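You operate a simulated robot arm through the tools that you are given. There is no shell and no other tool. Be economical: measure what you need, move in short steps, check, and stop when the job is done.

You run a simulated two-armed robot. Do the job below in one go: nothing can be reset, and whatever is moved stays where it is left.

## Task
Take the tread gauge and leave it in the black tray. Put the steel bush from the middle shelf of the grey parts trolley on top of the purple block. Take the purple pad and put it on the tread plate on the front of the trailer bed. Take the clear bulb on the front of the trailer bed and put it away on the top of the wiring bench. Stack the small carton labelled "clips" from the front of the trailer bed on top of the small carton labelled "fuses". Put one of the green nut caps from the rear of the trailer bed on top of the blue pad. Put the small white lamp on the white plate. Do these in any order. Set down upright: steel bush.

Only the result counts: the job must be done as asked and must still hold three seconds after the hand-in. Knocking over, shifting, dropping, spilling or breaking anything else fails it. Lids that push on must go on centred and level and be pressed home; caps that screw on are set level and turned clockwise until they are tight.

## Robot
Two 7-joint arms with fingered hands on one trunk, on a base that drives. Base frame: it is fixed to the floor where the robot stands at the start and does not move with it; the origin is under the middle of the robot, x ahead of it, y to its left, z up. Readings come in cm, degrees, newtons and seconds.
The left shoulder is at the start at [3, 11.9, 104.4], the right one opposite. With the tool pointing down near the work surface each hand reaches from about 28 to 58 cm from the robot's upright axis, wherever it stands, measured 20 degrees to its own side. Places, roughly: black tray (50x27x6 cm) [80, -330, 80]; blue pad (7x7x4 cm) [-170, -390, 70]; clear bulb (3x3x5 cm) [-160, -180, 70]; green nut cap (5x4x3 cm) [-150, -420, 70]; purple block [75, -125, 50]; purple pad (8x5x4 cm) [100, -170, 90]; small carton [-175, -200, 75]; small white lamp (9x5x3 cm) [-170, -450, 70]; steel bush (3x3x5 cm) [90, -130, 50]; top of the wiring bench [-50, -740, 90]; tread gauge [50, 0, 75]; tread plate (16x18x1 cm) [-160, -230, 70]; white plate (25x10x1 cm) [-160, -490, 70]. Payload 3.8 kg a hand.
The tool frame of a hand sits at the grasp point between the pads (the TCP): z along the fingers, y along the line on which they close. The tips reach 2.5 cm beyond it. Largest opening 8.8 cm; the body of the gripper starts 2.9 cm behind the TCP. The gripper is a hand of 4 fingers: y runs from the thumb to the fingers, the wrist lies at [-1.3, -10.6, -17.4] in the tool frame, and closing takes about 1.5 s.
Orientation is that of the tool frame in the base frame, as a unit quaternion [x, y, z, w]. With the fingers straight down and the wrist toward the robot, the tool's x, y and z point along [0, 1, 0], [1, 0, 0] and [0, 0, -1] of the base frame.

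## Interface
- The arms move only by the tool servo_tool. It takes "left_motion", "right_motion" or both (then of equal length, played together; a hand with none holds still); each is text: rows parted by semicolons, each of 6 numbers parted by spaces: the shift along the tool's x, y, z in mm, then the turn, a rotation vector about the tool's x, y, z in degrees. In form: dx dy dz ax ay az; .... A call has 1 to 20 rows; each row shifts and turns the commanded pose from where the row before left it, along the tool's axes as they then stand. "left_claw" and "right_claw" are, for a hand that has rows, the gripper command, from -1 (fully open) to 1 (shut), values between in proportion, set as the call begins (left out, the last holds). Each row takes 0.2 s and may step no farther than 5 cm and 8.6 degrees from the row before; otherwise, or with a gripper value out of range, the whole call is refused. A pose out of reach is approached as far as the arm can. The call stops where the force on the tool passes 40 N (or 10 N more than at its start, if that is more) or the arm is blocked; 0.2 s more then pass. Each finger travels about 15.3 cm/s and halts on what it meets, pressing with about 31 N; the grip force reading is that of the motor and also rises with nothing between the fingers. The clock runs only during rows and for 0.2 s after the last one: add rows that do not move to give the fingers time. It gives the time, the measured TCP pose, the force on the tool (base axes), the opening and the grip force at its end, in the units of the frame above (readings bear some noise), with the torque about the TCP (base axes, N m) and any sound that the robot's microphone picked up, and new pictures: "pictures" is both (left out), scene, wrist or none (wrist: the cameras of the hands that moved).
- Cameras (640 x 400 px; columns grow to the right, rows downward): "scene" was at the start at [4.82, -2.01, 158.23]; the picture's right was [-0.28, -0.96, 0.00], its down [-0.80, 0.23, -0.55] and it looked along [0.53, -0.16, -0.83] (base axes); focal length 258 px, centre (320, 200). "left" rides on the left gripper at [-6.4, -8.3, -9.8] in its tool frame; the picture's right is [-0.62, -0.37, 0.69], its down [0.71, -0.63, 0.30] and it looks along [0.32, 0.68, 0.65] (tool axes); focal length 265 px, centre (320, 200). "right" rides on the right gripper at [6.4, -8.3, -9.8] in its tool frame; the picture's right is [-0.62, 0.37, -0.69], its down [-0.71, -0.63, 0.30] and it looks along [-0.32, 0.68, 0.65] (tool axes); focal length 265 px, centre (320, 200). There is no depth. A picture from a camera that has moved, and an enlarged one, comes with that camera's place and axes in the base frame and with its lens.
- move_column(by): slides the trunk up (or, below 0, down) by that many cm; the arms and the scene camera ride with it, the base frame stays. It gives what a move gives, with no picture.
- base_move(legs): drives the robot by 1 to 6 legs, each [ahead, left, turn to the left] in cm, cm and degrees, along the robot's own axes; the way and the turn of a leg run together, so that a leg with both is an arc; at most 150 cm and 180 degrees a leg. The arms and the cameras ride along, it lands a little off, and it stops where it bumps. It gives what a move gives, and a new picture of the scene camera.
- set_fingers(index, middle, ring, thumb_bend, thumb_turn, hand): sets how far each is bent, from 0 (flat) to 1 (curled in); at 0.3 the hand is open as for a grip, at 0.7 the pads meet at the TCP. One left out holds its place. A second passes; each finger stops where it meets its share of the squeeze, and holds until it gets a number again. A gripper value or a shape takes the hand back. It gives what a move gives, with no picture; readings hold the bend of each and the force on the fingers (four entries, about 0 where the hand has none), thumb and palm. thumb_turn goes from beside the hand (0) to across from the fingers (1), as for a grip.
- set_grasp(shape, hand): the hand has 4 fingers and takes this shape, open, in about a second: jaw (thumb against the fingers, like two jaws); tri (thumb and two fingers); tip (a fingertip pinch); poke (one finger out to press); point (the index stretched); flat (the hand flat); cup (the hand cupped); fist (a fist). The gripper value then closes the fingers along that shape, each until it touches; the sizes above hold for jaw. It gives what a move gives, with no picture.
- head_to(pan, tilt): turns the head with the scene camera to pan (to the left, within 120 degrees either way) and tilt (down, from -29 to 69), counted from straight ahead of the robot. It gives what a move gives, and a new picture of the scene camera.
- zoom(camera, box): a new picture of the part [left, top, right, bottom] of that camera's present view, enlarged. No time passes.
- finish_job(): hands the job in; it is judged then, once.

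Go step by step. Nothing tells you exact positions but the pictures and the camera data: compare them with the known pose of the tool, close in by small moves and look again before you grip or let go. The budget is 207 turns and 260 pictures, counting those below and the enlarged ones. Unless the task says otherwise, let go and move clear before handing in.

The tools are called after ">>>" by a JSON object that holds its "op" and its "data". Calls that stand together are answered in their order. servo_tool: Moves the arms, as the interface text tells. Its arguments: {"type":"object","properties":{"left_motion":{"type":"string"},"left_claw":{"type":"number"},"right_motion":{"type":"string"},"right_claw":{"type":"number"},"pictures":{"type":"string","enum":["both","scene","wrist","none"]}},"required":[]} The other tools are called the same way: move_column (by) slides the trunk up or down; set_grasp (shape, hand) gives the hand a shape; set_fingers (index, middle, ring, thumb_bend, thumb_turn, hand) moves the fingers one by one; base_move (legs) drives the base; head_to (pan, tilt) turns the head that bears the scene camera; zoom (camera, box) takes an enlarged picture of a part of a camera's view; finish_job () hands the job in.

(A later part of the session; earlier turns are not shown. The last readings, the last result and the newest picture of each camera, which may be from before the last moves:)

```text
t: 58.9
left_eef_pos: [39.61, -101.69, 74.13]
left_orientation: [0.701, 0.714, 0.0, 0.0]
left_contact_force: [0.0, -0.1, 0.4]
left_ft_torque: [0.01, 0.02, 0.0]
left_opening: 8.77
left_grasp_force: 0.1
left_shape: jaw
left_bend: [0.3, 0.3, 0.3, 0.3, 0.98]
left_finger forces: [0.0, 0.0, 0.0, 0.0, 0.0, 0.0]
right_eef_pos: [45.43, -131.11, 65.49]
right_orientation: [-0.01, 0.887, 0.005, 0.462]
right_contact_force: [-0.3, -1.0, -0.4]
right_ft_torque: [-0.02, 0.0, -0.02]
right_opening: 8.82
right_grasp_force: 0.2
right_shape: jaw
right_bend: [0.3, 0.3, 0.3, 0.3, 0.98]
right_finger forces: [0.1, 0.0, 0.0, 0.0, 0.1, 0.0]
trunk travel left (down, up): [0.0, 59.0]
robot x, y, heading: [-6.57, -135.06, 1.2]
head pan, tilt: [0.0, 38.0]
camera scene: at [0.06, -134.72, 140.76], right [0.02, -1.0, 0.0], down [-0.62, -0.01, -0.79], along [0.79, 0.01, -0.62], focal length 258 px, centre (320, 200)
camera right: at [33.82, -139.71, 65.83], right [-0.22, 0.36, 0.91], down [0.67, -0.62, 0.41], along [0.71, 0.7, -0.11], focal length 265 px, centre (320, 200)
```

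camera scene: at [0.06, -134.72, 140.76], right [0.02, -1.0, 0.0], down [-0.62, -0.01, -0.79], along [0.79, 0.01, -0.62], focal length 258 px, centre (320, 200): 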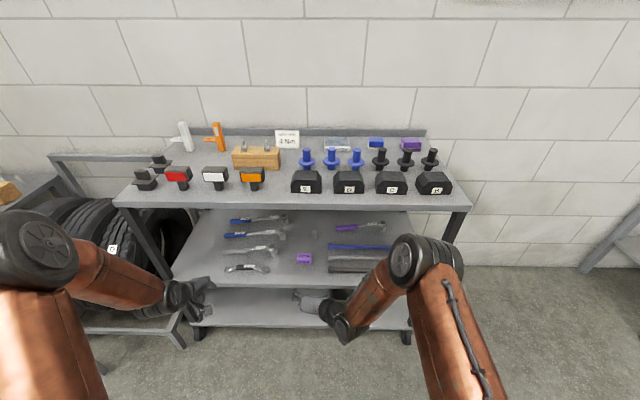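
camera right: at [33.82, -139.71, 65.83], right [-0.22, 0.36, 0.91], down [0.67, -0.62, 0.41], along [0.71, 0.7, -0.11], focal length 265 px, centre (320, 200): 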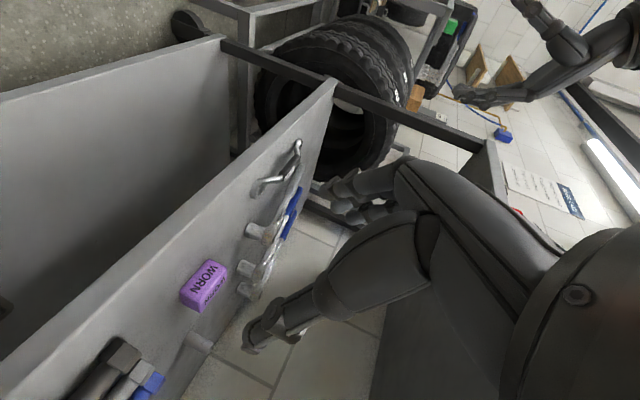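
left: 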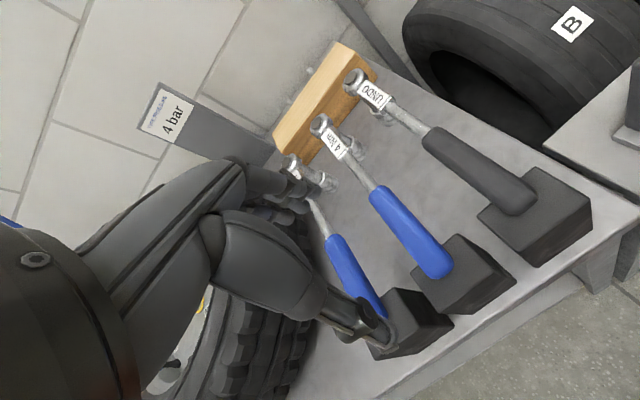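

>>> {"op": "zoom", "data": {"camera": "scene", "box": [210, 195, 400, 314]}}

>>> {"op": "zoom", "data": {"camera": "right", "box": [80, 200, 320, 350]}}

```text
3.36 times, centred on (305, 254) of scene
camera zoom: at [0.06, -134.72, 140.76], right [0.02, -1.0, 0.0], down [-0.62, -0.01, -0.79], along [0.79, 0.01, -0.62], focal length 867 px, centre (370, 17)
```

zoom: 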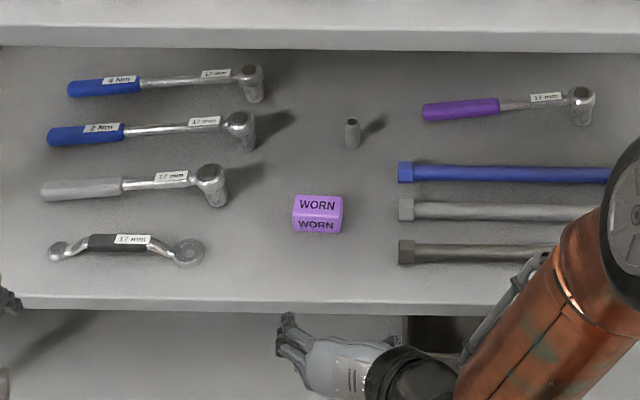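

```text
2.67 times, centred on (200, 275) of right
camera zoom: at [33.82, -139.71, 65.83], right [-0.22, 0.36, 0.91], down [0.67, -0.62, 0.41], along [0.71, 0.7, -0.11], focal length 708 px, centre (640, 0)
```

zoom: 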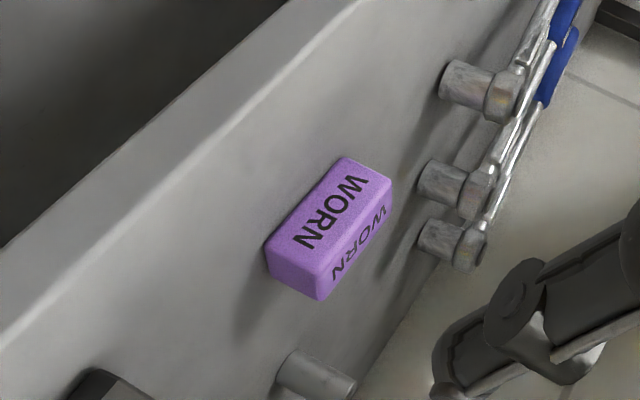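

Bush ≈ [87,-130.8] on a shelf at z≈49.5, and the WORN block's top ≈ [73,-127,52.5]. I'll lower the hand to z 60 so it passes under the top shelf and over the block, then drive in.

>>> {"op": "servo_tool", "data": {"right_motion": "22.5 0 16 0 0 0; 22.5 0 16 0 0 0; 0 0 0 0 0 0; 0 0 0 0 0 0", "pictures": "none"}}

>>> {"op": "base_move", "data": {"legs": [[22, 0, -1]]}}

```text
t: 59.9
left_eef_pos: [39.48, -101.85, 74.18]
left_orientation: [0.701, 0.713, 0.0, 0.0]
left_contact_force: [0.3, 1.1, 0.8]
left_ft_torque: [0.02, 0.02, 0.02]
left_opening: 8.77
left_grasp_force: 0.2
left_shape: jaw
left_bend: [0.3, 0.3, 0.3, 0.3, 0.98]
left_finger forces: [0.0, 0.0, 0.0, 0.0, 0.0, 0.0]
right_eef_pos: [45.45, -131.08, 59.75]
right_orientation: [-0.009, 0.887, 0.004, 0.462]
right_contact_force: [0.0, 0.9, 0.8]
right_ft_torque: [-0.01, 0.0, 0.01]
right_opening: 8.78
right_grasp_force: 0.1
right_shape: jaw
right_bend: [0.3, 0.3, 0.3, 0.3, 0.98]
right_finger forces: [0.0, 0.0, 0.1, 0.0, 0.0, 0.1]
trunk travel left (down, up): [0.0, 59.0]
robot x, y, heading: [-6.63, -134.95, 1.0]
head pan, tilt: [0.0, 38.0]
```

```text
t: 61.6
left_eef_pos: [62.3, -102.43, 74.12]
left_orientation: [0.707, 0.707, 0.0, 0.0]
left_contact_force: [0.9, 0.7, 0.1]
left_ft_torque: [0.0, -0.03, -0.04]
left_opening: 8.75
left_grasp_force: 0.1
left_shape: jaw
left_bend: [0.3, 0.3, 0.3, 0.3, 0.98]
left_finger forces: [0.0, 0.0, 0.0, 0.1, 0.1, 0.1]
right_eef_pos: [67.56, -131.77, 59.78]
right_orientation: [-0.002, 0.887, 0.001, 0.461]
right_contact_force: [0.5, 1.2, -0.4]
right_ft_torque: [-0.02, -0.02, 0.0]
right_opening: 8.79
right_grasp_force: 0.0
right_shape: jaw
right_bend: [0.3, 0.3, 0.3, 0.3, 0.98]
right_finger forces: [0.0, 0.0, 0.0, 0.0, 0.0, 0.0]
trunk travel left (down, up): [0.0, 59.0]
robot x, y, heading: [15.69, -134.85, 0.1]
head pan, tilt: [0.0, 38.0]
camera scene: at [22.21, -134.62, 140.76], right [0.0, -1.0, 0.0], down [-0.62, 0.0, -0.79], along [0.79, 0.0, -0.62], focal length 258 px, centre (320, 200)
```

scene: 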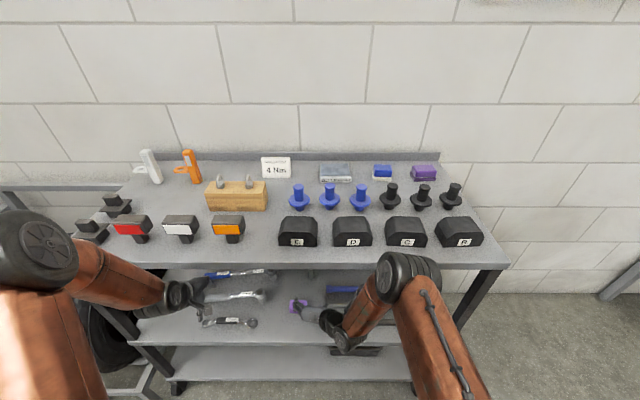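

The elbow rides high near the shelf's front edge, so driving in further would hit it. I'll back off 8 cm and extend the arm instead, which straightens it and lowers the elbow.

>>> {"op": "base_move", "data": {"legs": [[-8, 0, 0]]}}

>>> {"op": "servo_tool", "data": {"right_motion": "-23 0 32.8 0 0 0; -23 0 32.8 0 0 0; -23 0 32.8 0 0 0; 0 0 0 0 0 0; 0 0 0 0 0 0"}}

```text
t: 62.6
left_eef_pos: [54.04, -102.24, 74.09]
left_orientation: [0.707, 0.707, 0.0, 0.001]
left_contact_force: [0.8, 0.2, 0.7]
left_ft_torque: [0.02, 0.0, -0.02]
left_opening: 8.75
left_grasp_force: 0.1
left_shape: jaw
left_bend: [0.3, 0.3, 0.3, 0.3, 0.98]
left_finger forces: [0.0, 0.0, 0.0, 0.1, 0.1, 0.1]
right_eef_pos: [59.41, -131.89, 59.76]
right_orientation: [-0.002, 0.887, 0.001, 0.462]
right_contact_force: [-0.8, -0.9, 0.0]
right_ft_torque: [0.0, -0.03, 0.0]
right_opening: 8.77
right_grasp_force: 0.0
right_shape: jaw
right_bend: [0.3, 0.3, 0.3, 0.3, 0.98]
right_finger forces: [0.0, 0.0, 0.0, 0.1, 0.0, 0.0]
trunk travel left (down, up): [0.0, 59.0]
robot x, y, heading: [7.39, -134.52, -0.1]
head pan, tilt: [0.0, 38.0]
camera scene: at [13.88, -134.63, 140.77], right [0.0, -1.0, 0.0], down [-0.62, 0.0, -0.79], along [0.79, 0.0, -0.62], focal length 258 px, centre (320, 200)
```

scene: 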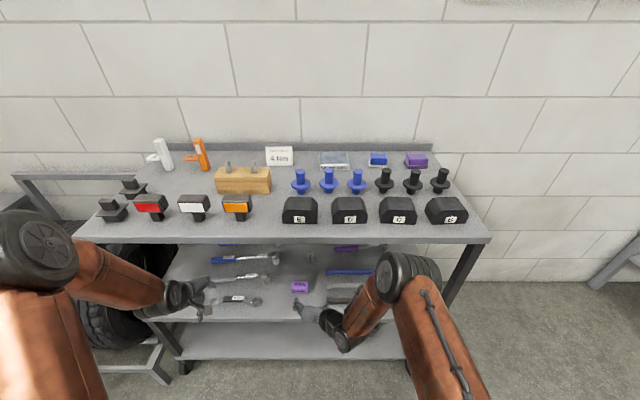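

```text
t: 63.8
left_eef_pos: [54.15, -102.36, 74.15]
left_orientation: [0.707, 0.707, 0.0, -0.001]
left_contact_force: [0.5, -0.2, -0.9]
left_ft_torque: [0.01, 0.0, 0.01]
left_opening: 8.76
left_grasp_force: 0.0
left_shape: jaw
left_bend: [0.3, 0.3, 0.3, 0.3, 0.98]
left_finger forces: [0.0, 0.1, 0.0, 0.0, 0.0, 0.0]
right_eef_pos: [71.49, -131.73, 59.7]
right_orientation: [-0.002, 0.887, 0.002, 0.462]
right_contact_force: [-0.3, 0.4, -0.4]
right_ft_torque: [0.03, 0.03, 0.01]
right_opening: 8.78
right_grasp_force: 0.1
right_shape: jaw
right_bend: [0.3, 0.3, 0.3, 0.3, 0.98]
right_finger forces: [0.0, 0.1, 0.1, 0.0, 0.0, 0.0]
trunk travel left (down, up): [0.0, 59.0]
robot x, y, heading: [7.11, -134.9, 0.2]
head pan, tilt: [0.0, 38.0]
camera scene: at [14.02, -134.63, 140.76], right [0.0, -1.0, 0.0], down [-0.62, 0.0, -0.79], along [0.79, 0.0, -0.62], focal length 258 px, centre (320, 200)
camera right: at [59.8, -140.11, 60.16], right [-0.21, 0.37, 0.91], down [0.66, -0.63, 0.41], along [0.72, 0.69, -0.11], focal length 265 px, centre (320, 200)
```

scene: 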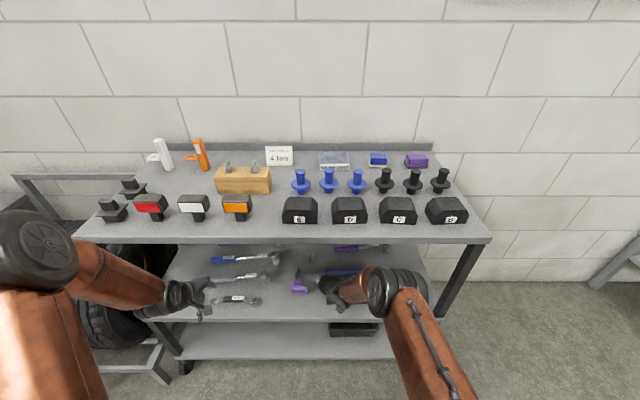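
right: 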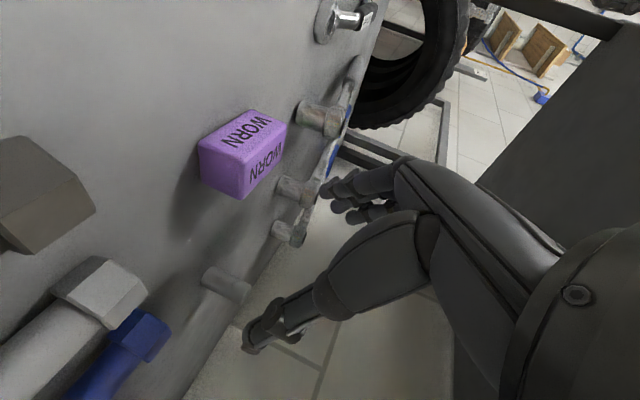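

Elbow is now low. Bush measures ≈ [86,-130.9], z 50–54.7. Moving in along a slanted line, three quarters of the way.

>>> {"op": "servo_tool", "data": {"right_motion": "-7.7 2.2 38.9 0 0 0; -7.7 2.2 38.9 0 0 0; -7.7 2.2 38.9 0 0 0; 0 0 0 0 0 0; 0 0 0 0 0 0"}}

```text
t: 65.0
left_eef_pos: [54.13, -102.4, 74.27]
left_orientation: [0.707, 0.708, 0.0, 0.0]
left_contact_force: [-0.2, 0.3, 0.7]
left_ft_torque: [0.0, -0.01, -0.01]
left_opening: 8.75
left_grasp_force: 0.0
left_shape: jaw
left_bend: [0.3, 0.3, 0.3, 0.3, 0.98]
left_finger forces: [0.0, 0.1, 0.0, 0.0, 0.0, 0.0]
right_eef_pos: [76.95, -131.3, 57.36]
right_orientation: [-0.002, 0.887, 0.002, 0.462]
right_contact_force: [-0.4, 0.4, -0.8]
right_ft_torque: [0.0, -0.02, 0.01]
right_opening: 8.77
right_grasp_force: 0.0
right_shape: jaw
right_bend: [0.3, 0.3, 0.3, 0.3, 0.98]
right_finger forces: [0.0, 0.0, 0.0, 0.1, 0.0, 0.0]
right hand out of reach, approached as far as the arm can: row 2, 3
trunk travel left (down, up): [0.0, 59.0]
robot x, y, heading: [7.54, -134.45, 0.2]
head pan, tilt: [0.0, 38.0]
camera scene: at [14.02, -134.63, 140.76], right [0.0, -1.0, 0.0], down [-0.62, 0.0, -0.79], along [0.79, 0.0, -0.62], focal length 258 px, centre (320, 200)
camera right: at [65.19, -139.73, 57.76], right [-0.21, 0.37, 0.91], down [0.66, -0.63, 0.41], along [0.72, 0.69, -0.11], focal length 265 px, centre (320, 200)
```

scene: 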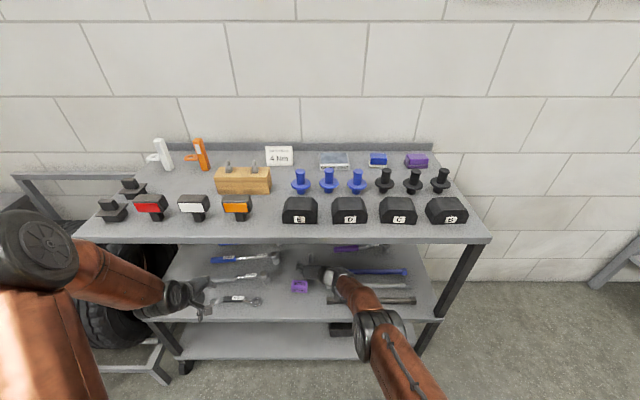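
right: 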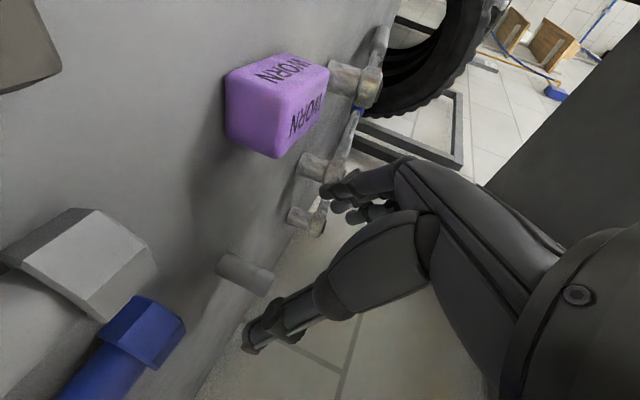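

The arm is at full stretch (TCP 77), elbow low. A short forward drive of the base brings it nearer.

>>> {"op": "base_move", "data": {"legs": [[6, 0, 0]]}}

>>> {"op": "servo_tool", "data": {"right_motion": "0 0 0 0 0 0", "pictures": "wrist"}}

```text
t: 66.0
left_eef_pos: [60.33, -102.41, 74.08]
left_orientation: [0.706, 0.708, -0.001, -0.001]
left_contact_force: [-0.2, -0.3, 0.3]
left_ft_torque: [-0.02, 0.01, -0.03]
left_opening: 8.76
left_grasp_force: 0.1
left_shape: jaw
left_bend: [0.3, 0.3, 0.3, 0.3, 0.98]
left_finger forces: [0.0, 0.0, 0.0, 0.0, 0.0, 0.0]
right_eef_pos: [83.03, -131.3, 57.21]
right_orientation: [-0.003, 0.888, 0.001, 0.461]
right_contact_force: [0.0, -0.2, -0.3]
right_ft_torque: [0.0, 0.0, 0.01]
right_opening: 8.76
right_grasp_force: 0.0
right_shape: jaw
right_bend: [0.3, 0.3, 0.3, 0.3, 0.98]
right_finger forces: [0.0, 0.1, 0.0, 0.0, 0.1, 0.0]
trunk travel left (down, up): [0.0, 59.0]
robot x, y, heading: [13.32, -134.5, 0.1]
head pan, tilt: [0.0, 38.0]
camera scene: at [20.25, -134.62, 140.75], right [0.0, -1.0, 0.0], down [-0.62, 0.0, -0.79], along [0.79, 0.0, -0.62], focal length 258 px, centre (320, 200)
```

scene: 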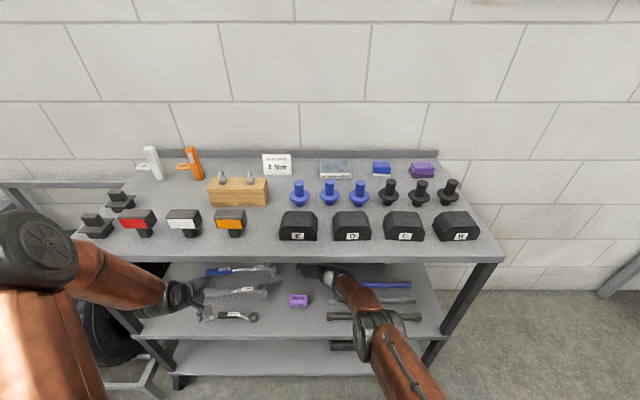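

```text
t: 66.4
left_eef_pos: [60.31, -102.41, 74.18]
left_orientation: [0.706, 0.708, 0.0, 0.0]
left_contact_force: [-0.2, -0.2, 0.2]
left_ft_torque: [-0.01, -0.01, 0.0]
left_opening: 8.76
left_grasp_force: 0.0
left_shape: jaw
left_bend: [0.3, 0.3, 0.3, 0.3, 0.98]
left_finger forces: [0.0, 0.1, 0.0, 0.1, 0.1, 0.0]
right_eef_pos: [83.06, -131.24, 57.23]
right_orientation: [-0.002, 0.887, 0.001, 0.462]
right_contact_force: [-0.4, 0.0, 0.0]
right_ft_torque: [-0.02, -0.03, -0.05]
right_opening: 8.8
right_grasp_force: 0.1
right_shape: jaw
right_bend: [0.3, 0.3, 0.3, 0.3, 0.98]
right_finger forces: [0.0, 0.0, 0.0, 0.0, 0.1, 0.0]
trunk travel left (down, up): [0.0, 59.0]
robot x, y, heading: [13.69, -134.49, 0.2]
head pan, tilt: [0.0, 38.0]
camera right: at [71.3, -139.72, 57.75], right [-0.21, 0.37, 0.91], down [0.66, -0.63, 0.41], along [0.72, 0.69, -0.11], focal length 265 px, centre (320, 200)
```

right: 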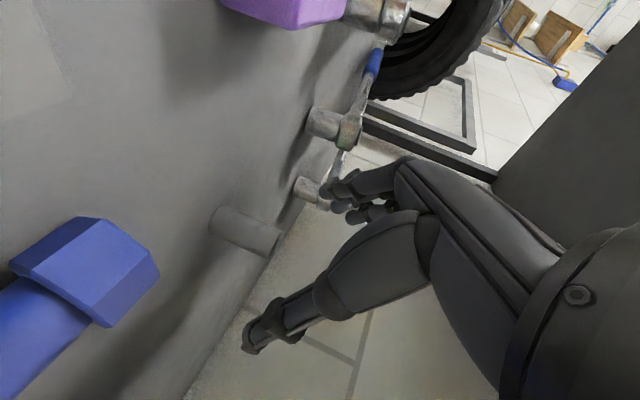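

Bush is at [86.4,-130.9], z 50.2–54.5. I'll pull the left hand back from the shelf edge and test with a small backward step whether the commanded pose matches the measured one.

>>> {"op": "servo_tool", "data": {"right_motion": "0 0 -5 0 0 0; 0 0 0 0 0 0; 0 0 0 0 0 0", "left_motion": "0 -40 0 0 0 0; 0 -40 0 0 0 0; 0 -40 0 0 0 0", "pictures": "none"}}

```text
t: 67.2
left_eef_pos: [48.18, -102.3, 74.24]
left_orientation: [0.706, 0.708, 0.001, 0.0]
left_contact_force: [0.2, 0.9, -0.2]
left_ft_torque: [-0.02, -0.01, -0.01]
left_opening: 8.75
left_grasp_force: 0.1
left_shape: jaw
left_bend: [0.3, 0.3, 0.3, 0.3, 0.98]
left_finger forces: [0.0, 0.0, 0.0, 0.0, 0.0, 0.0]
right_eef_pos: [82.65, -131.3, 57.7]
right_orientation: [-0.002, 0.887, 0.001, 0.462]
right_contact_force: [-0.1, -0.2, 0.0]
right_ft_torque: [0.0, -0.03, -0.04]
right_opening: 8.78
right_grasp_force: 0.0
right_shape: jaw
right_bend: [0.3, 0.3, 0.3, 0.3, 0.98]
right_finger forces: [0.1, 0.0, 0.0, 0.0, 0.0, 0.0]
trunk travel left (down, up): [0.0, 59.0]
robot x, y, heading: [13.45, -134.5, -0.1]
head pan, tilt: [0.0, 38.0]
```

Commanded pose equals measured. Driving 5 cm more forward, still above the bush height.

>>> {"op": "base_move", "data": {"legs": [[5, 0, 0]]}}

>>> {"op": "servo_tool", "data": {"right_motion": "0 0 0 0 0 0", "pictures": "wrist"}}

```text
t: 68.1
left_eef_pos: [53.23, -102.32, 74.27]
left_orientation: [0.706, 0.708, 0.0, -0.001]
left_contact_force: [-0.7, -1.1, 1.2]
left_ft_torque: [-0.01, 0.02, 0.02]
left_opening: 8.76
left_grasp_force: 0.0
left_shape: jaw
left_bend: [0.3, 0.3, 0.3, 0.3, 0.98]
left_finger forces: [0.0, 0.0, 0.0, 0.0, 0.2, 0.0]
right_eef_pos: [87.63, -131.32, 57.49]
right_orientation: [-0.002, 0.887, 0.0, 0.461]
right_contact_force: [-0.1, 0.6, -0.1]
right_ft_torque: [0.03, 0.0, 0.01]
right_opening: 8.78
right_grasp_force: 0.1
right_shape: jaw
right_bend: [0.3, 0.3, 0.3, 0.3, 0.98]
right_finger forces: [0.0, 0.1, 0.0, 0.1, 0.0, 0.0]
trunk travel left (down, up): [0.0, 59.0]
robot x, y, heading: [18.52, -134.34, 0.1]
head pan, tilt: [0.0, 38.0]
camera scene: at [25.3, -134.61, 140.76], right [0.0, -1.0, 0.0], down [-0.62, 0.0, -0.79], along [0.79, 0.0, -0.62], focal length 258 px, centre (320, 200)
```

scene: 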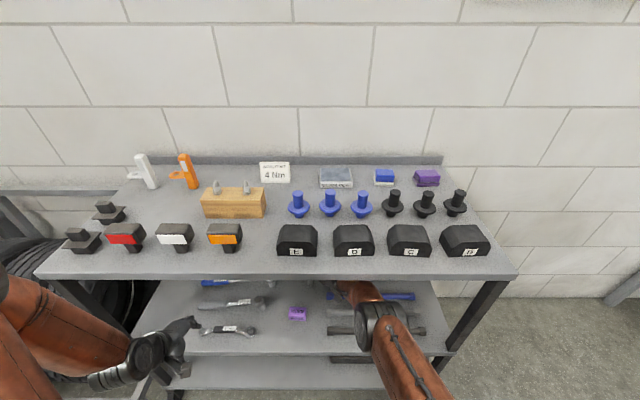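

```text
t: 68.5
left_eef_pos: [53.18, -102.24, 74.31]
left_orientation: [0.707, 0.708, 0.001, 0.0]
left_contact_force: [0.2, 1.2, -0.8]
left_ft_torque: [0.05, 0.06, 0.01]
left_opening: 8.76
left_grasp_force: 0.0
left_shape: jaw
left_bend: [0.3, 0.3, 0.3, 0.3, 0.98]
left_finger forces: [0.0, 0.1, 0.1, 0.1, 0.0, 0.1]
right_eef_pos: [87.64, -131.33, 57.58]
right_orientation: [-0.003, 0.887, 0.001, 0.462]
right_contact_force: [0.7, 0.2, 0.5]
right_ft_torque: [-0.01, 0.0, -0.01]
right_opening: 8.78
right_grasp_force: 0.1
right_shape: jaw
right_bend: [0.3, 0.3, 0.3, 0.3, 0.98]
right_finger forces: [0.1, 0.1, 0.0, 0.0, 0.0, 0.0]
trunk travel left (down, up): [0.0, 59.0]
robot x, y, heading: [18.26, -134.48, 0.3]
head pan, tilt: [0.0, 38.0]
camera right: at [75.93, -139.68, 58.05], right [-0.21, 0.37, 0.91], down [0.66, -0.63, 0.41], along [0.72, 0.69, -0.11], focal length 265 px, centre (320, 200)
```

right: 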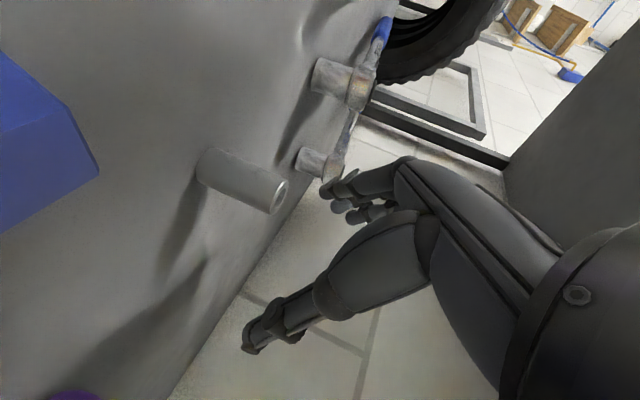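

Bush centre [86.1,-130.9]. Lowering to TCP [86.3,-130.9,53].

>>> {"op": "servo_tool", "data": {"right_motion": "15 1.5 5 0 0 0; 15 1.5 5 0 0 0; 15 1.5 5 0 0 0; 0 0 0 0 0 0; 0 0 0 0 0 0", "pictures": "wrist"}}

```text
t: 69.7
left_eef_pos: [53.19, -102.27, 74.16]
left_orientation: [0.707, 0.708, 0.0, 0.001]
left_contact_force: [0.6, -0.5, -0.1]
left_ft_torque: [0.0, -0.01, 0.03]
left_opening: 8.75
left_grasp_force: 0.1
left_shape: jaw
left_bend: [0.3, 0.3, 0.3, 0.3, 0.98]
left_finger forces: [0.0, 0.0, 0.1, 0.0, 0.0, 0.0]
right_eef_pos: [86.67, -131.02, 54.67]
right_orientation: [-0.004, 0.887, 0.001, 0.462]
right_contact_force: [0.0, -0.9, -0.9]
right_ft_torque: [0.01, -0.02, 0.02]
right_opening: 8.79
right_grasp_force: 0.1
right_shape: jaw
right_bend: [0.3, 0.3, 0.3, 0.3, 0.98]
right_finger forces: [0.0, 0.0, 0.0, 0.0, 0.0, 0.0]
right hand out of reach, approached as far as the arm can: row 3
trunk travel left (down, up): [0.0, 59.0]
robot x, y, heading: [18.34, -134.41, -0.1]
head pan, tilt: [0.0, 38.0]
camera right: at [74.89, -139.43, 55.15], right [-0.21, 0.37, 0.91], down [0.66, -0.63, 0.41], along [0.72, 0.69, -0.11], focal length 265 px, centre (320, 200)
```

right: 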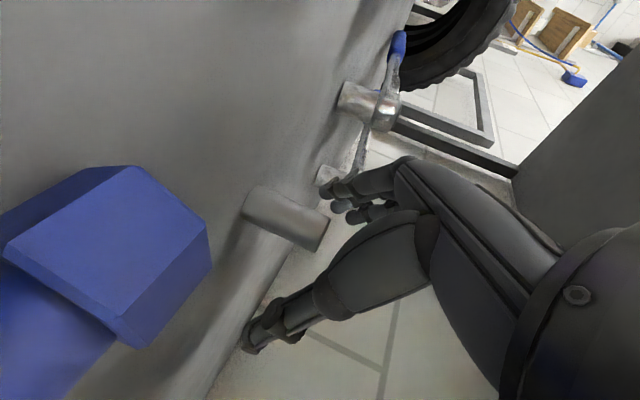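

Out of reach by 1.7 cm. I'll retract the arm slightly, drive 5 cm more, and come down again.

>>> {"op": "servo_tool", "data": {"right_motion": "0 0 -25 0 0 0; 0 0 -25 0 0 0; 0 0 0 0 0 0", "pictures": "none"}}

>>> {"op": "base_move", "data": {"legs": [[5, 0, 0]]}}

>>> {"op": "servo_tool", "data": {"right_motion": "0 0 0 0 0 0", "pictures": "wrist"}}

```text
t: 70.7
left_eef_pos: [53.16, -102.49, 74.39]
left_orientation: [0.706, 0.708, 0.0, 0.0]
left_contact_force: [0.9, 0.0, -0.5]
left_ft_torque: [0.02, 0.0, -0.03]
left_opening: 8.75
left_grasp_force: 0.1
left_shape: jaw
left_bend: [0.3, 0.3, 0.3, 0.3, 0.98]
left_finger forces: [0.1, 0.0, 0.1, 0.1, 0.1, 0.1]
right_eef_pos: [80.03, -130.81, 54.76]
right_orientation: [-0.007, 0.899, 0.002, 0.438]
right_contact_force: [0.2, -0.5, -0.8]
right_ft_torque: [-0.01, 0.01, -0.02]
right_opening: 8.78
right_grasp_force: 0.0
right_shape: jaw
right_bend: [0.3, 0.3, 0.3, 0.3, 0.98]
right_finger forces: [0.0, 0.0, 0.1, 0.1, 0.0, 0.0]
trunk travel left (down, up): [0.0, 59.0]
robot x, y, heading: [18.29, -134.63, 0.0]
head pan, tilt: [0.0, 38.0]
stopped in row 3 (right hand): the arm was blocked; the commanded pose is now the measured one
```

```text
t: 71.5
left_eef_pos: [54.57, -102.4, 74.47]
left_orientation: [0.708, 0.706, 0.0, 0.001]
left_contact_force: [-1.6, 0.7, -0.6]
left_ft_torque: [-0.01, -0.01, 0.03]
left_opening: 8.78
left_grasp_force: 0.0
left_shape: jaw
left_bend: [0.3, 0.3, 0.3, 0.3, 0.98]
left_finger forces: [0.0, 0.0, 0.1, 0.0, 0.0, 0.0]
right_eef_pos: [79.82, -130.75, 53.23]
right_orientation: [-0.008, 0.905, 0.002, 0.426]
right_contact_force: [-0.2, -0.2, 0.0]
right_ft_torque: [0.04, -0.03, 0.01]
right_opening: 8.81
right_grasp_force: 0.1
right_shape: jaw
right_bend: [0.3, 0.3, 0.3, 0.3, 0.98]
right_finger forces: [0.1, 0.1, 0.0, 0.0, 0.0, 0.0]
trunk travel left (down, up): [0.0, 59.0]
robot x, y, heading: [20.18, -134.49, -0.2]
head pan, tilt: [0.0, 38.0]
stopped in leg 1: the robot was blocked; the commanded pose is now the measured one
camera scene: at [26.18, -134.69, 140.83], right [-0.01, -1.0, 0.0], down [-0.61, 0.0, -0.79], along [0.79, 0.0, -0.61], focal length 258 px, centre (320, 200)
```

scene: 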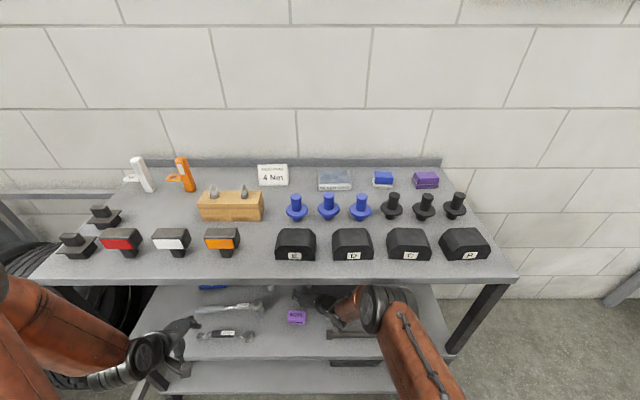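

```text
t: 71.9
left_eef_pos: [54.5, -102.57, 74.37]
left_orientation: [0.708, 0.706, 0.002, 0.002]
left_contact_force: [-0.5, 0.0, -0.2]
left_ft_torque: [0.0, -0.02, 0.02]
left_opening: 8.79
left_grasp_force: 0.1
left_shape: jaw
left_bend: [0.3, 0.3, 0.3, 0.3, 0.98]
left_finger forces: [0.0, 0.0, 0.0, 0.0, 0.1, 0.0]
right_eef_pos: [79.94, -130.64, 53.29]
right_orientation: [-0.008, 0.905, 0.002, 0.426]
right_contact_force: [0.3, 0.2, 0.1]
right_ft_torque: [-0.01, -0.01, -0.03]
right_opening: 8.78
right_grasp_force: 0.2
right_shape: jaw
right_bend: [0.3, 0.3, 0.3, 0.3, 0.98]
right_finger forces: [0.0, 0.1, 0.0, 0.1, 0.0, 0.1]
trunk travel left (down, up): [0.0, 59.0]
robot x, y, heading: [19.97, -134.38, -0.5]
head pan, tilt: [0.0, 38.0]
camera right: at [68.33, -139.25, 54.67], right [-0.15, 0.37, 0.92], down [0.7, -0.62, 0.36], along [0.7, 0.69, -0.17], focal length 265 px, centre (320, 200)
```

right: 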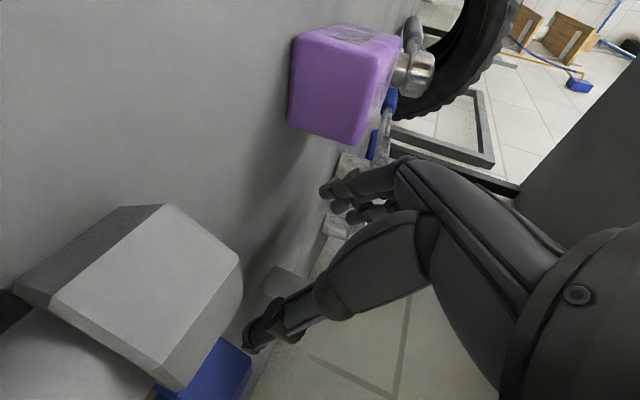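

Retracting raised the elbow against the shelf edge; the call stopped gently. Extending straight forward from here lowers the elbow and brings the open fingers around the bush.

>>> {"op": "servo_tool", "data": {"right_motion": "-15 -0.7 15.3 0 0 0; -15 -0.7 15.3 0 0 0; 0 0 0 0 0 0; 0 0 0 0 0 0"}}

```text
t: 72.9
left_eef_pos: [54.77, -102.44, 74.19]
left_orientation: [0.708, 0.706, 0.0, 0.0]
left_contact_force: [-0.8, -0.6, -0.2]
left_ft_torque: [0.0, 0.01, -0.01]
left_opening: 8.77
left_grasp_force: 0.1
left_shape: jaw
left_bend: [0.3, 0.3, 0.3, 0.3, 0.98]
left_finger forces: [0.0, 0.0, 0.0, 0.1, 0.0, 0.1]
right_eef_pos: [84.36, -130.66, 53.57]
right_orientation: [-0.008, 0.905, 0.001, 0.426]
right_contact_force: [0.3, 0.0, -0.2]
right_ft_torque: [0.01, -0.02, 0.0]
right_opening: 8.78
right_grasp_force: 0.0
right_shape: jaw
right_bend: [0.3, 0.3, 0.3, 0.3, 0.98]
right_finger forces: [0.0, 0.0, 0.0, 0.0, 0.0, 0.0]
trunk travel left (down, up): [0.0, 59.0]
robot x, y, heading: [19.7, -134.65, -0.3]
head pan, tilt: [0.0, 38.0]
camera scene: at [26.54, -134.64, 140.76], right [0.0, -1.0, 0.0], down [-0.62, 0.0, -0.79], along [0.79, 0.0, -0.62], focal length 258 px, centre (320, 200)
camera right: at [72.78, -139.25, 54.97], right [-0.15, 0.37, 0.92], down [0.7, -0.62, 0.36], along [0.7, 0.69, -0.17], focal length 265 px, centre (320, 200)
```

scene: 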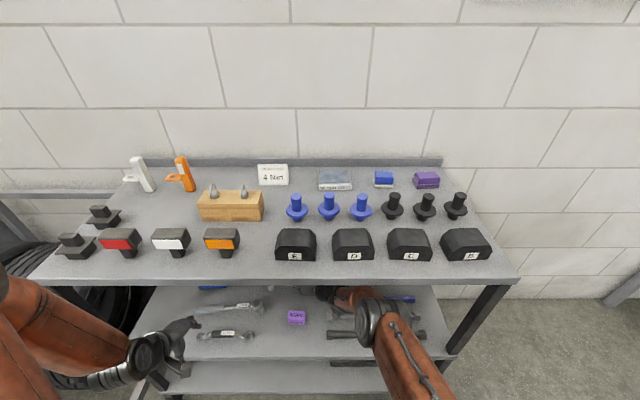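
right: 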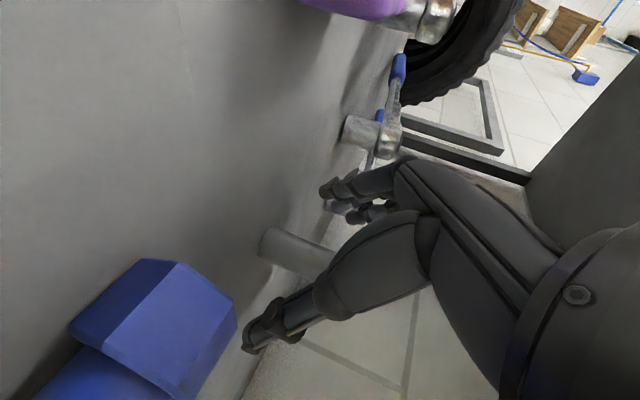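

>>> {"op": "servo_tool", "data": {"right_motion": "-9.4 -2 14.3 0 0 0; 0 0 0 0 0 0; 0 0 0 0 0 0", "pictures": "wrist"}}

```text
t: 73.7
left_eef_pos: [54.83, -102.39, 74.25]
left_orientation: [0.708, 0.706, 0.0, 0.0]
left_contact_force: [-0.1, 0.2, 0.7]
left_ft_torque: [-0.02, -0.02, 0.0]
left_opening: 8.77
left_grasp_force: 0.1
left_shape: jaw
left_bend: [0.3, 0.3, 0.3, 0.3, 0.98]
left_finger forces: [0.1, 0.0, 0.0, 0.0, 0.0, 0.0]
right_eef_pos: [86.02, -130.94, 53.47]
right_orientation: [-0.009, 0.905, 0.002, 0.426]
right_contact_force: [0.3, 0.1, 1.1]
right_ft_torque: [-0.03, 0.01, 0.0]
right_opening: 8.8
right_grasp_force: 0.1
right_shape: jaw
right_bend: [0.3, 0.3, 0.3, 0.3, 0.98]
right_finger forces: [0.0, 0.0, 0.1, 0.0, 0.0, 0.0]
trunk travel left (down, up): [0.0, 59.0]
robot x, y, heading: [20.0, -134.54, -0.4]
head pan, tilt: [0.0, 38.0]
camera right: at [74.45, -139.46, 54.78], right [-0.15, 0.37, 0.92], down [0.7, -0.62, 0.36], along [0.7, 0.69, -0.17], focal length 265 px, centre (320, 200)
```

right: 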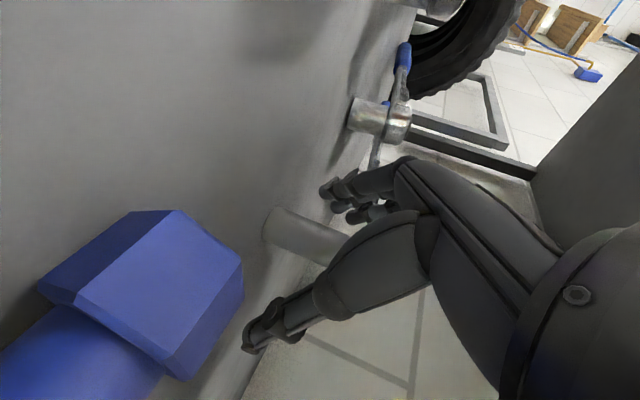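

Bush is between thumb and fingers. Closing.

>>> {"op": "servo_tool", "data": {"right_motion": "0 0 0 0 0 0; 0 0 0 0 0 0; 0 0 0 0 0 0; 0 0 0 0 0 0; 0 0 0 0 0 0; 0 0 0 0 0 0; 0 0 0 0 0 0; 0 0 0 0 0 0", "right_claw": 1, "pictures": "wrist"}}

```text
t: 75.5
left_eef_pos: [54.83, -102.41, 74.25]
left_orientation: [0.709, 0.705, 0.001, 0.0]
left_contact_force: [-0.3, -0.2, 0.7]
left_ft_torque: [-0.01, -0.02, 0.0]
left_opening: 8.76
left_grasp_force: 0.0
left_shape: jaw
left_bend: [0.3, 0.3, 0.3, 0.3, 0.98]
left_finger forces: [0.1, 0.0, 0.0, 0.0, 0.0, 0.0]
right_eef_pos: [86.12, -130.85, 53.5]
right_orientation: [-0.009, 0.905, 0.002, 0.426]
right_contact_force: [0.1, -0.2, 0.4]
right_ft_torque: [0.0, -0.04, -0.02]
right_opening: 0.13
right_grasp_force: 31.5
right_shape: jaw
right_bend: [0.73, 0.7, 0.7, 0.79, 1.0]
right_finger forces: [1.2, 0.0, 0.0, 0.0, 1.0, 0.0]
trunk travel left (down, up): [0.0, 59.0]
robot x, y, heading: [19.95, -134.3, -0.4]
head pan, tilt: [0.0, 38.0]
camera right: at [74.45, -139.46, 54.79], right [-0.15, 0.37, 0.92], down [0.7, -0.62, 0.36], along [0.7, 0.69, -0.17], focal length 265 px, centre (320, 200)
```

right: 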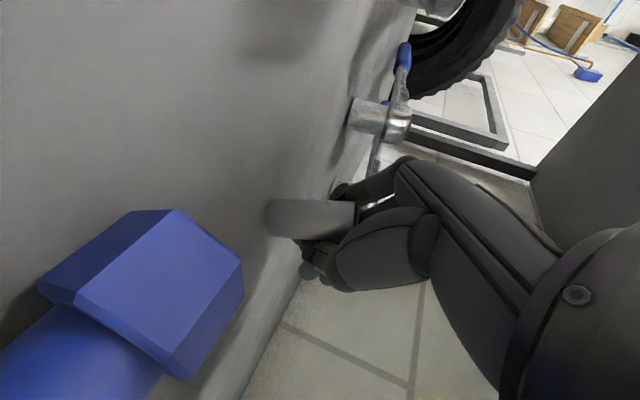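

The fingers closed nearly fully; I need a closer look.

>>> {"op": "zoom", "data": {"camera": "right", "box": [230, 130, 430, 255]}}

>>> {"op": "zoom", "data": {"camera": "scene", "box": [260, 270, 420, 370]}}

```text
3.20 times, centred on (330, 192) of right
camera zoom: at [74.45, -139.46, 54.79], right [-0.15, 0.37, 0.92], down [0.7, -0.62, 0.36], along [0.7, 0.69, -0.17], focal length 849 px, centre (288, 224)
```

zoom: 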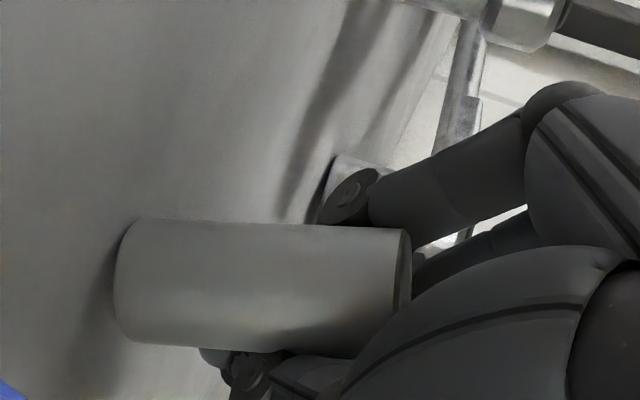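

```text
4.00 times, centred on (340, 320) of scene
camera zoom: at [26.53, -134.65, 140.76], right [0.0, -1.0, 0.0], down [-0.62, 0.0, -0.79], along [0.79, 0.0, -0.62], focal length 1032 px, centre (240, -280)
```

zoom: 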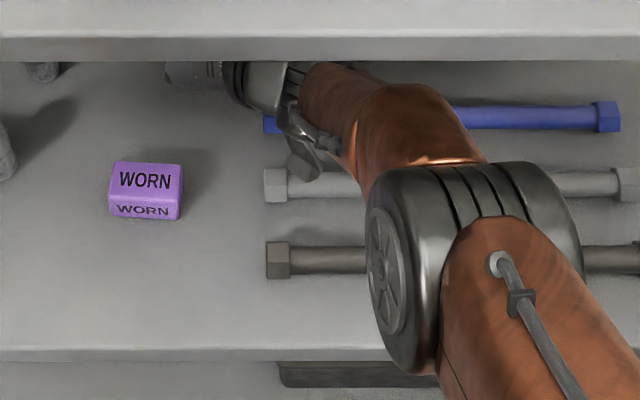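

The bush got behind the pads (robot side) and leans a bit. I'll open gradually so it settles back upright, and look.

>>> {"op": "servo_tool", "data": {"right_motion": "0 0 0 0 0 0; 0 0 0 0 0 0; 0 0 0 0 0 0; 0 0 0 0 0 0", "right_claw": 0.6, "pictures": "none"}}

>>> {"op": "zoom", "data": {"camera": "right", "box": [230, 130, 430, 255]}}

>>> {"op": "servo_tool", "data": {"right_motion": "0 0 0 0 0 0; 0 0 0 0 0 0; 0 0 0 0 0 0; 0 0 0 0 0 0; 0 0 0 0 0 0", "right_claw": -0.4, "pictures": "wrist"}}

```text
t: 76.5
left_eef_pos: [54.85, -102.44, 74.22]
left_orientation: [0.708, 0.706, 0.0, 0.001]
left_contact_force: [-0.1, 0.4, 0.5]
left_ft_torque: [0.0, -0.01, -0.02]
left_opening: 8.77
left_grasp_force: 0.0
left_shape: jaw
left_bend: [0.3, 0.3, 0.3, 0.3, 0.98]
left_finger forces: [0.0, 0.0, 0.0, 0.1, 0.1, 0.0]
right_eef_pos: [86.07, -130.97, 53.45]
right_orientation: [-0.009, 0.905, 0.002, 0.426]
right_contact_force: [-0.2, 0.5, 0.5]
right_ft_torque: [0.0, 0.01, 0.04]
right_opening: 1.76
right_grasp_force: 0.1
right_shape: jaw
right_bend: [0.73, 0.59, 0.57, 0.74, 1.0]
right_finger forces: [0.0, 0.0, 0.1, 0.1, 0.1, 0.0]
trunk travel left (down, up): [0.0, 59.0]
robot x, y, heading: [19.95, -134.57, -0.0]
head pan, tilt: [0.0, 38.0]
```

```text
3.20 times, centred on (330, 192) of right
camera zoom: at [74.45, -139.46, 54.79], right [-0.15, 0.37, 0.92], down [0.7, -0.62, 0.36], along [0.7, 0.69, -0.17], focal length 849 px, centre (288, 224)
```

zoom: 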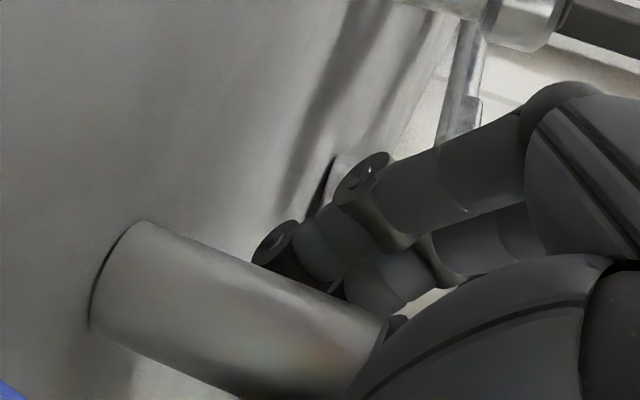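

```text
t: 77.7
left_eef_pos: [54.9, -102.51, 74.23]
left_orientation: [0.708, 0.706, 0.0, 0.0]
left_contact_force: [0.0, -0.4, 0.2]
left_ft_torque: [-0.02, 0.0, 0.04]
left_opening: 8.78
left_grasp_force: 0.0
left_shape: jaw
left_bend: [0.3, 0.3, 0.3, 0.3, 0.98]
left_finger forces: [0.0, 0.0, 0.0, 0.0, 0.0, 0.0]
right_eef_pos: [86.03, -130.83, 53.36]
right_orientation: [-0.009, 0.905, 0.002, 0.426]
right_contact_force: [-0.3, 0.8, 0.0]
right_ft_torque: [0.01, 0.05, 0.0]
right_opening: 6.13
right_grasp_force: 0.2
right_shape: jaw
right_bend: [0.28, 0.37, 0.34, 0.58, 0.99]
right_finger forces: [0.0, 0.0, 0.0, 0.0, 0.1, 0.0]
trunk travel left (down, up): [0.0, 59.0]
robot x, y, heading: [20.33, -134.78, -0.4]
head pan, tilt: [0.0, 38.0]
camera right: at [74.46, -139.46, 54.79], right [-0.15, 0.37, 0.92], down [0.7, -0.62, 0.36], along [0.7, 0.69, -0.17], focal length 265 px, centre (320, 200)
```

right: 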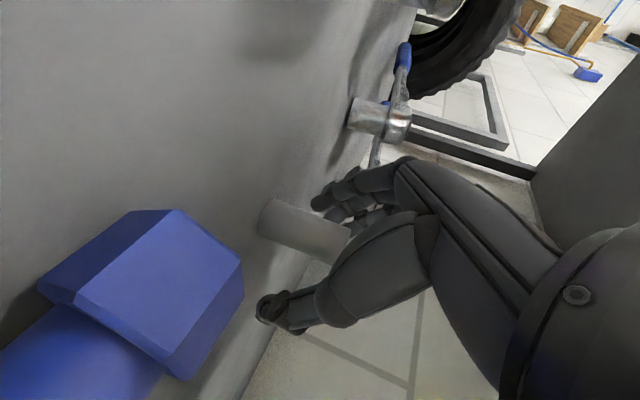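

The bush stands upright again. My TCP was off across the fingers; I'll zoom to measure precisely.

>>> {"op": "zoom", "data": {"camera": "right", "box": [230, 150, 430, 275]}}

>>> {"op": "zoom", "data": {"camera": "scene", "box": [270, 275, 370, 337]}}

```text
3.20 times, centred on (330, 212) of right
camera zoom: at [74.46, -139.46, 54.79], right [-0.15, 0.37, 0.92], down [0.7, -0.62, 0.36], along [0.7, 0.69, -0.17], focal length 849 px, centre (288, 160)
```

zoom: 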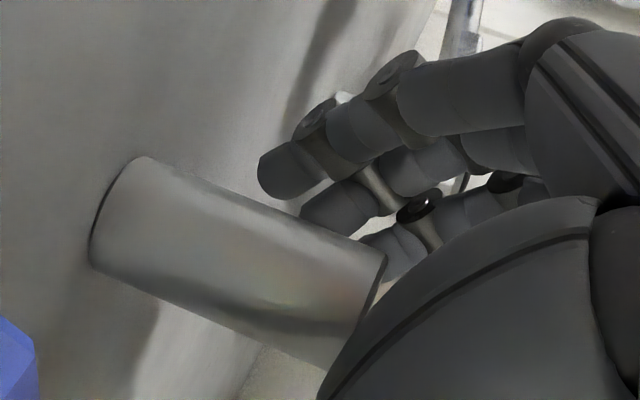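

```text
6.40 times, centred on (320, 306) of scene
camera zoom: at [26.54, -134.64, 140.76], right [0.0, -1.0, 0.0], down [-0.62, 0.0, -0.79], along [0.79, 0.0, -0.62], focal length 1651 px, centre (320, -478)
```

zoom: 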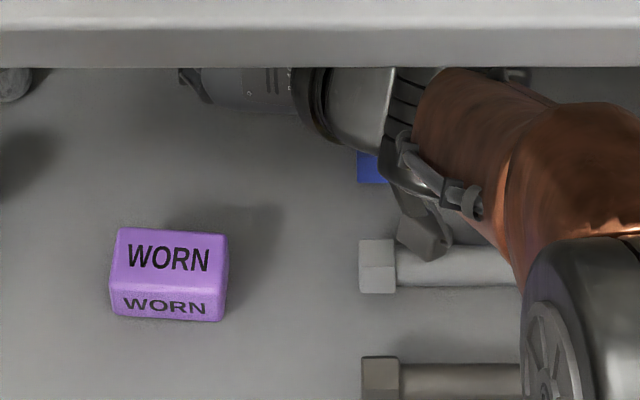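

The bush runs through the hand off-centre: thumb and index don't oppose each other on it. I'll rise 3.5 cm and try the fingertip-pinch shape.

>>> {"op": "servo_tool", "data": {"right_motion": "-13.4 0 -11.2 0 0 0; -13.4 0 -11.2 0 0 0; 0 0 0 0 0 0", "pictures": "none"}}

>>> {"op": "set_grasp", "data": {"hand": "right", "shape": "tip"}}

>>> {"op": "zoom", "data": {"camera": "right", "box": [160, 100, 480, 300]}}

```text
t: 78.7
left_eef_pos: [54.63, -102.55, 74.33]
left_orientation: [0.709, 0.705, 0.001, 0.0]
left_contact_force: [0.0, 0.5, -0.1]
left_ft_torque: [-0.03, 0.01, -0.01]
left_opening: 8.76
left_grasp_force: 0.0
left_shape: jaw
left_bend: [0.3, 0.3, 0.3, 0.3, 0.98]
left_finger forces: [0.0, 0.0, 0.1, 0.0, 0.0, 0.0]
right_eef_pos: [84.25, -130.94, 54.71]
right_orientation: [-0.011, 0.913, 0.002, 0.408]
right_contact_force: [-0.1, 0.2, 0.4]
right_ft_torque: [-0.01, 0.01, -0.03]
right_opening: 6.13
right_grasp_force: 0.1
right_shape: jaw
right_bend: [0.28, 0.37, 0.34, 0.58, 0.99]
right_finger forces: [0.0, 0.0, 0.0, 0.0, 0.0, 0.0]
trunk travel left (down, up): [0.0, 59.0]
robot x, y, heading: [19.84, -134.72, -0.2]
head pan, tilt: [0.0, 38.0]
stopped in row 3 (right hand): the arm was blocked; the commanded pose is now the measured one
```

```text
t: 79.6
left_eef_pos: [54.74, -102.61, 74.32]
left_orientation: [0.709, 0.706, 0.001, -0.001]
left_contact_force: [-0.5, -0.5, -0.3]
left_ft_torque: [0.01, 0.0, 0.0]
left_opening: 8.75
left_grasp_force: 0.0
left_shape: jaw
left_bend: [0.3, 0.3, 0.3, 0.3, 0.98]
left_finger forces: [0.0, 0.1, 0.0, 0.0, 0.0, 0.0]
right_eef_pos: [84.5, -130.83, 54.85]
right_orientation: [-0.011, 0.912, 0.003, 0.41]
right_contact_force: [-0.7, 0.1, 0.1]
right_ft_torque: [0.02, -0.02, 0.0]
right_opening: 8.79
right_grasp_force: 0.1
right_shape: tip
right_bend: [0.3, 0.98, 0.99, 0.3, 0.98]
right_finger forces: [0.1, 0.0, 0.1, 0.0, 0.0, 0.1]
trunk travel left (down, up): [0.0, 59.0]
robot x, y, heading: [19.63, -135.0, -0.5]
head pan, tilt: [0.0, 38.0]
```

```text
2.00 times, centred on (320, 200) of right
camera zoom: at [72.94, -139.41, 56.58], right [-0.12, 0.37, 0.92], down [0.72, -0.61, 0.34], along [0.69, 0.7, -0.19], focal length 531 px, centre (320, 200)
```

zoom: 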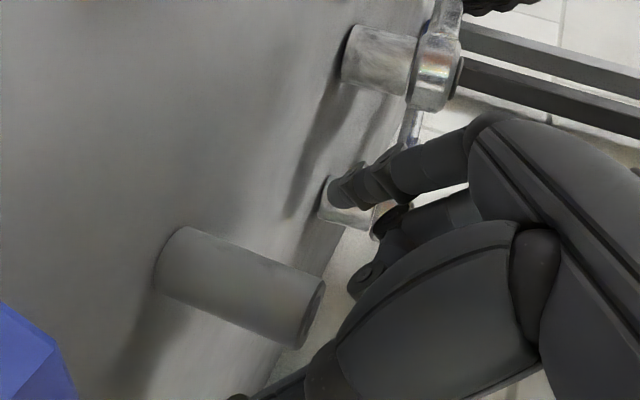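

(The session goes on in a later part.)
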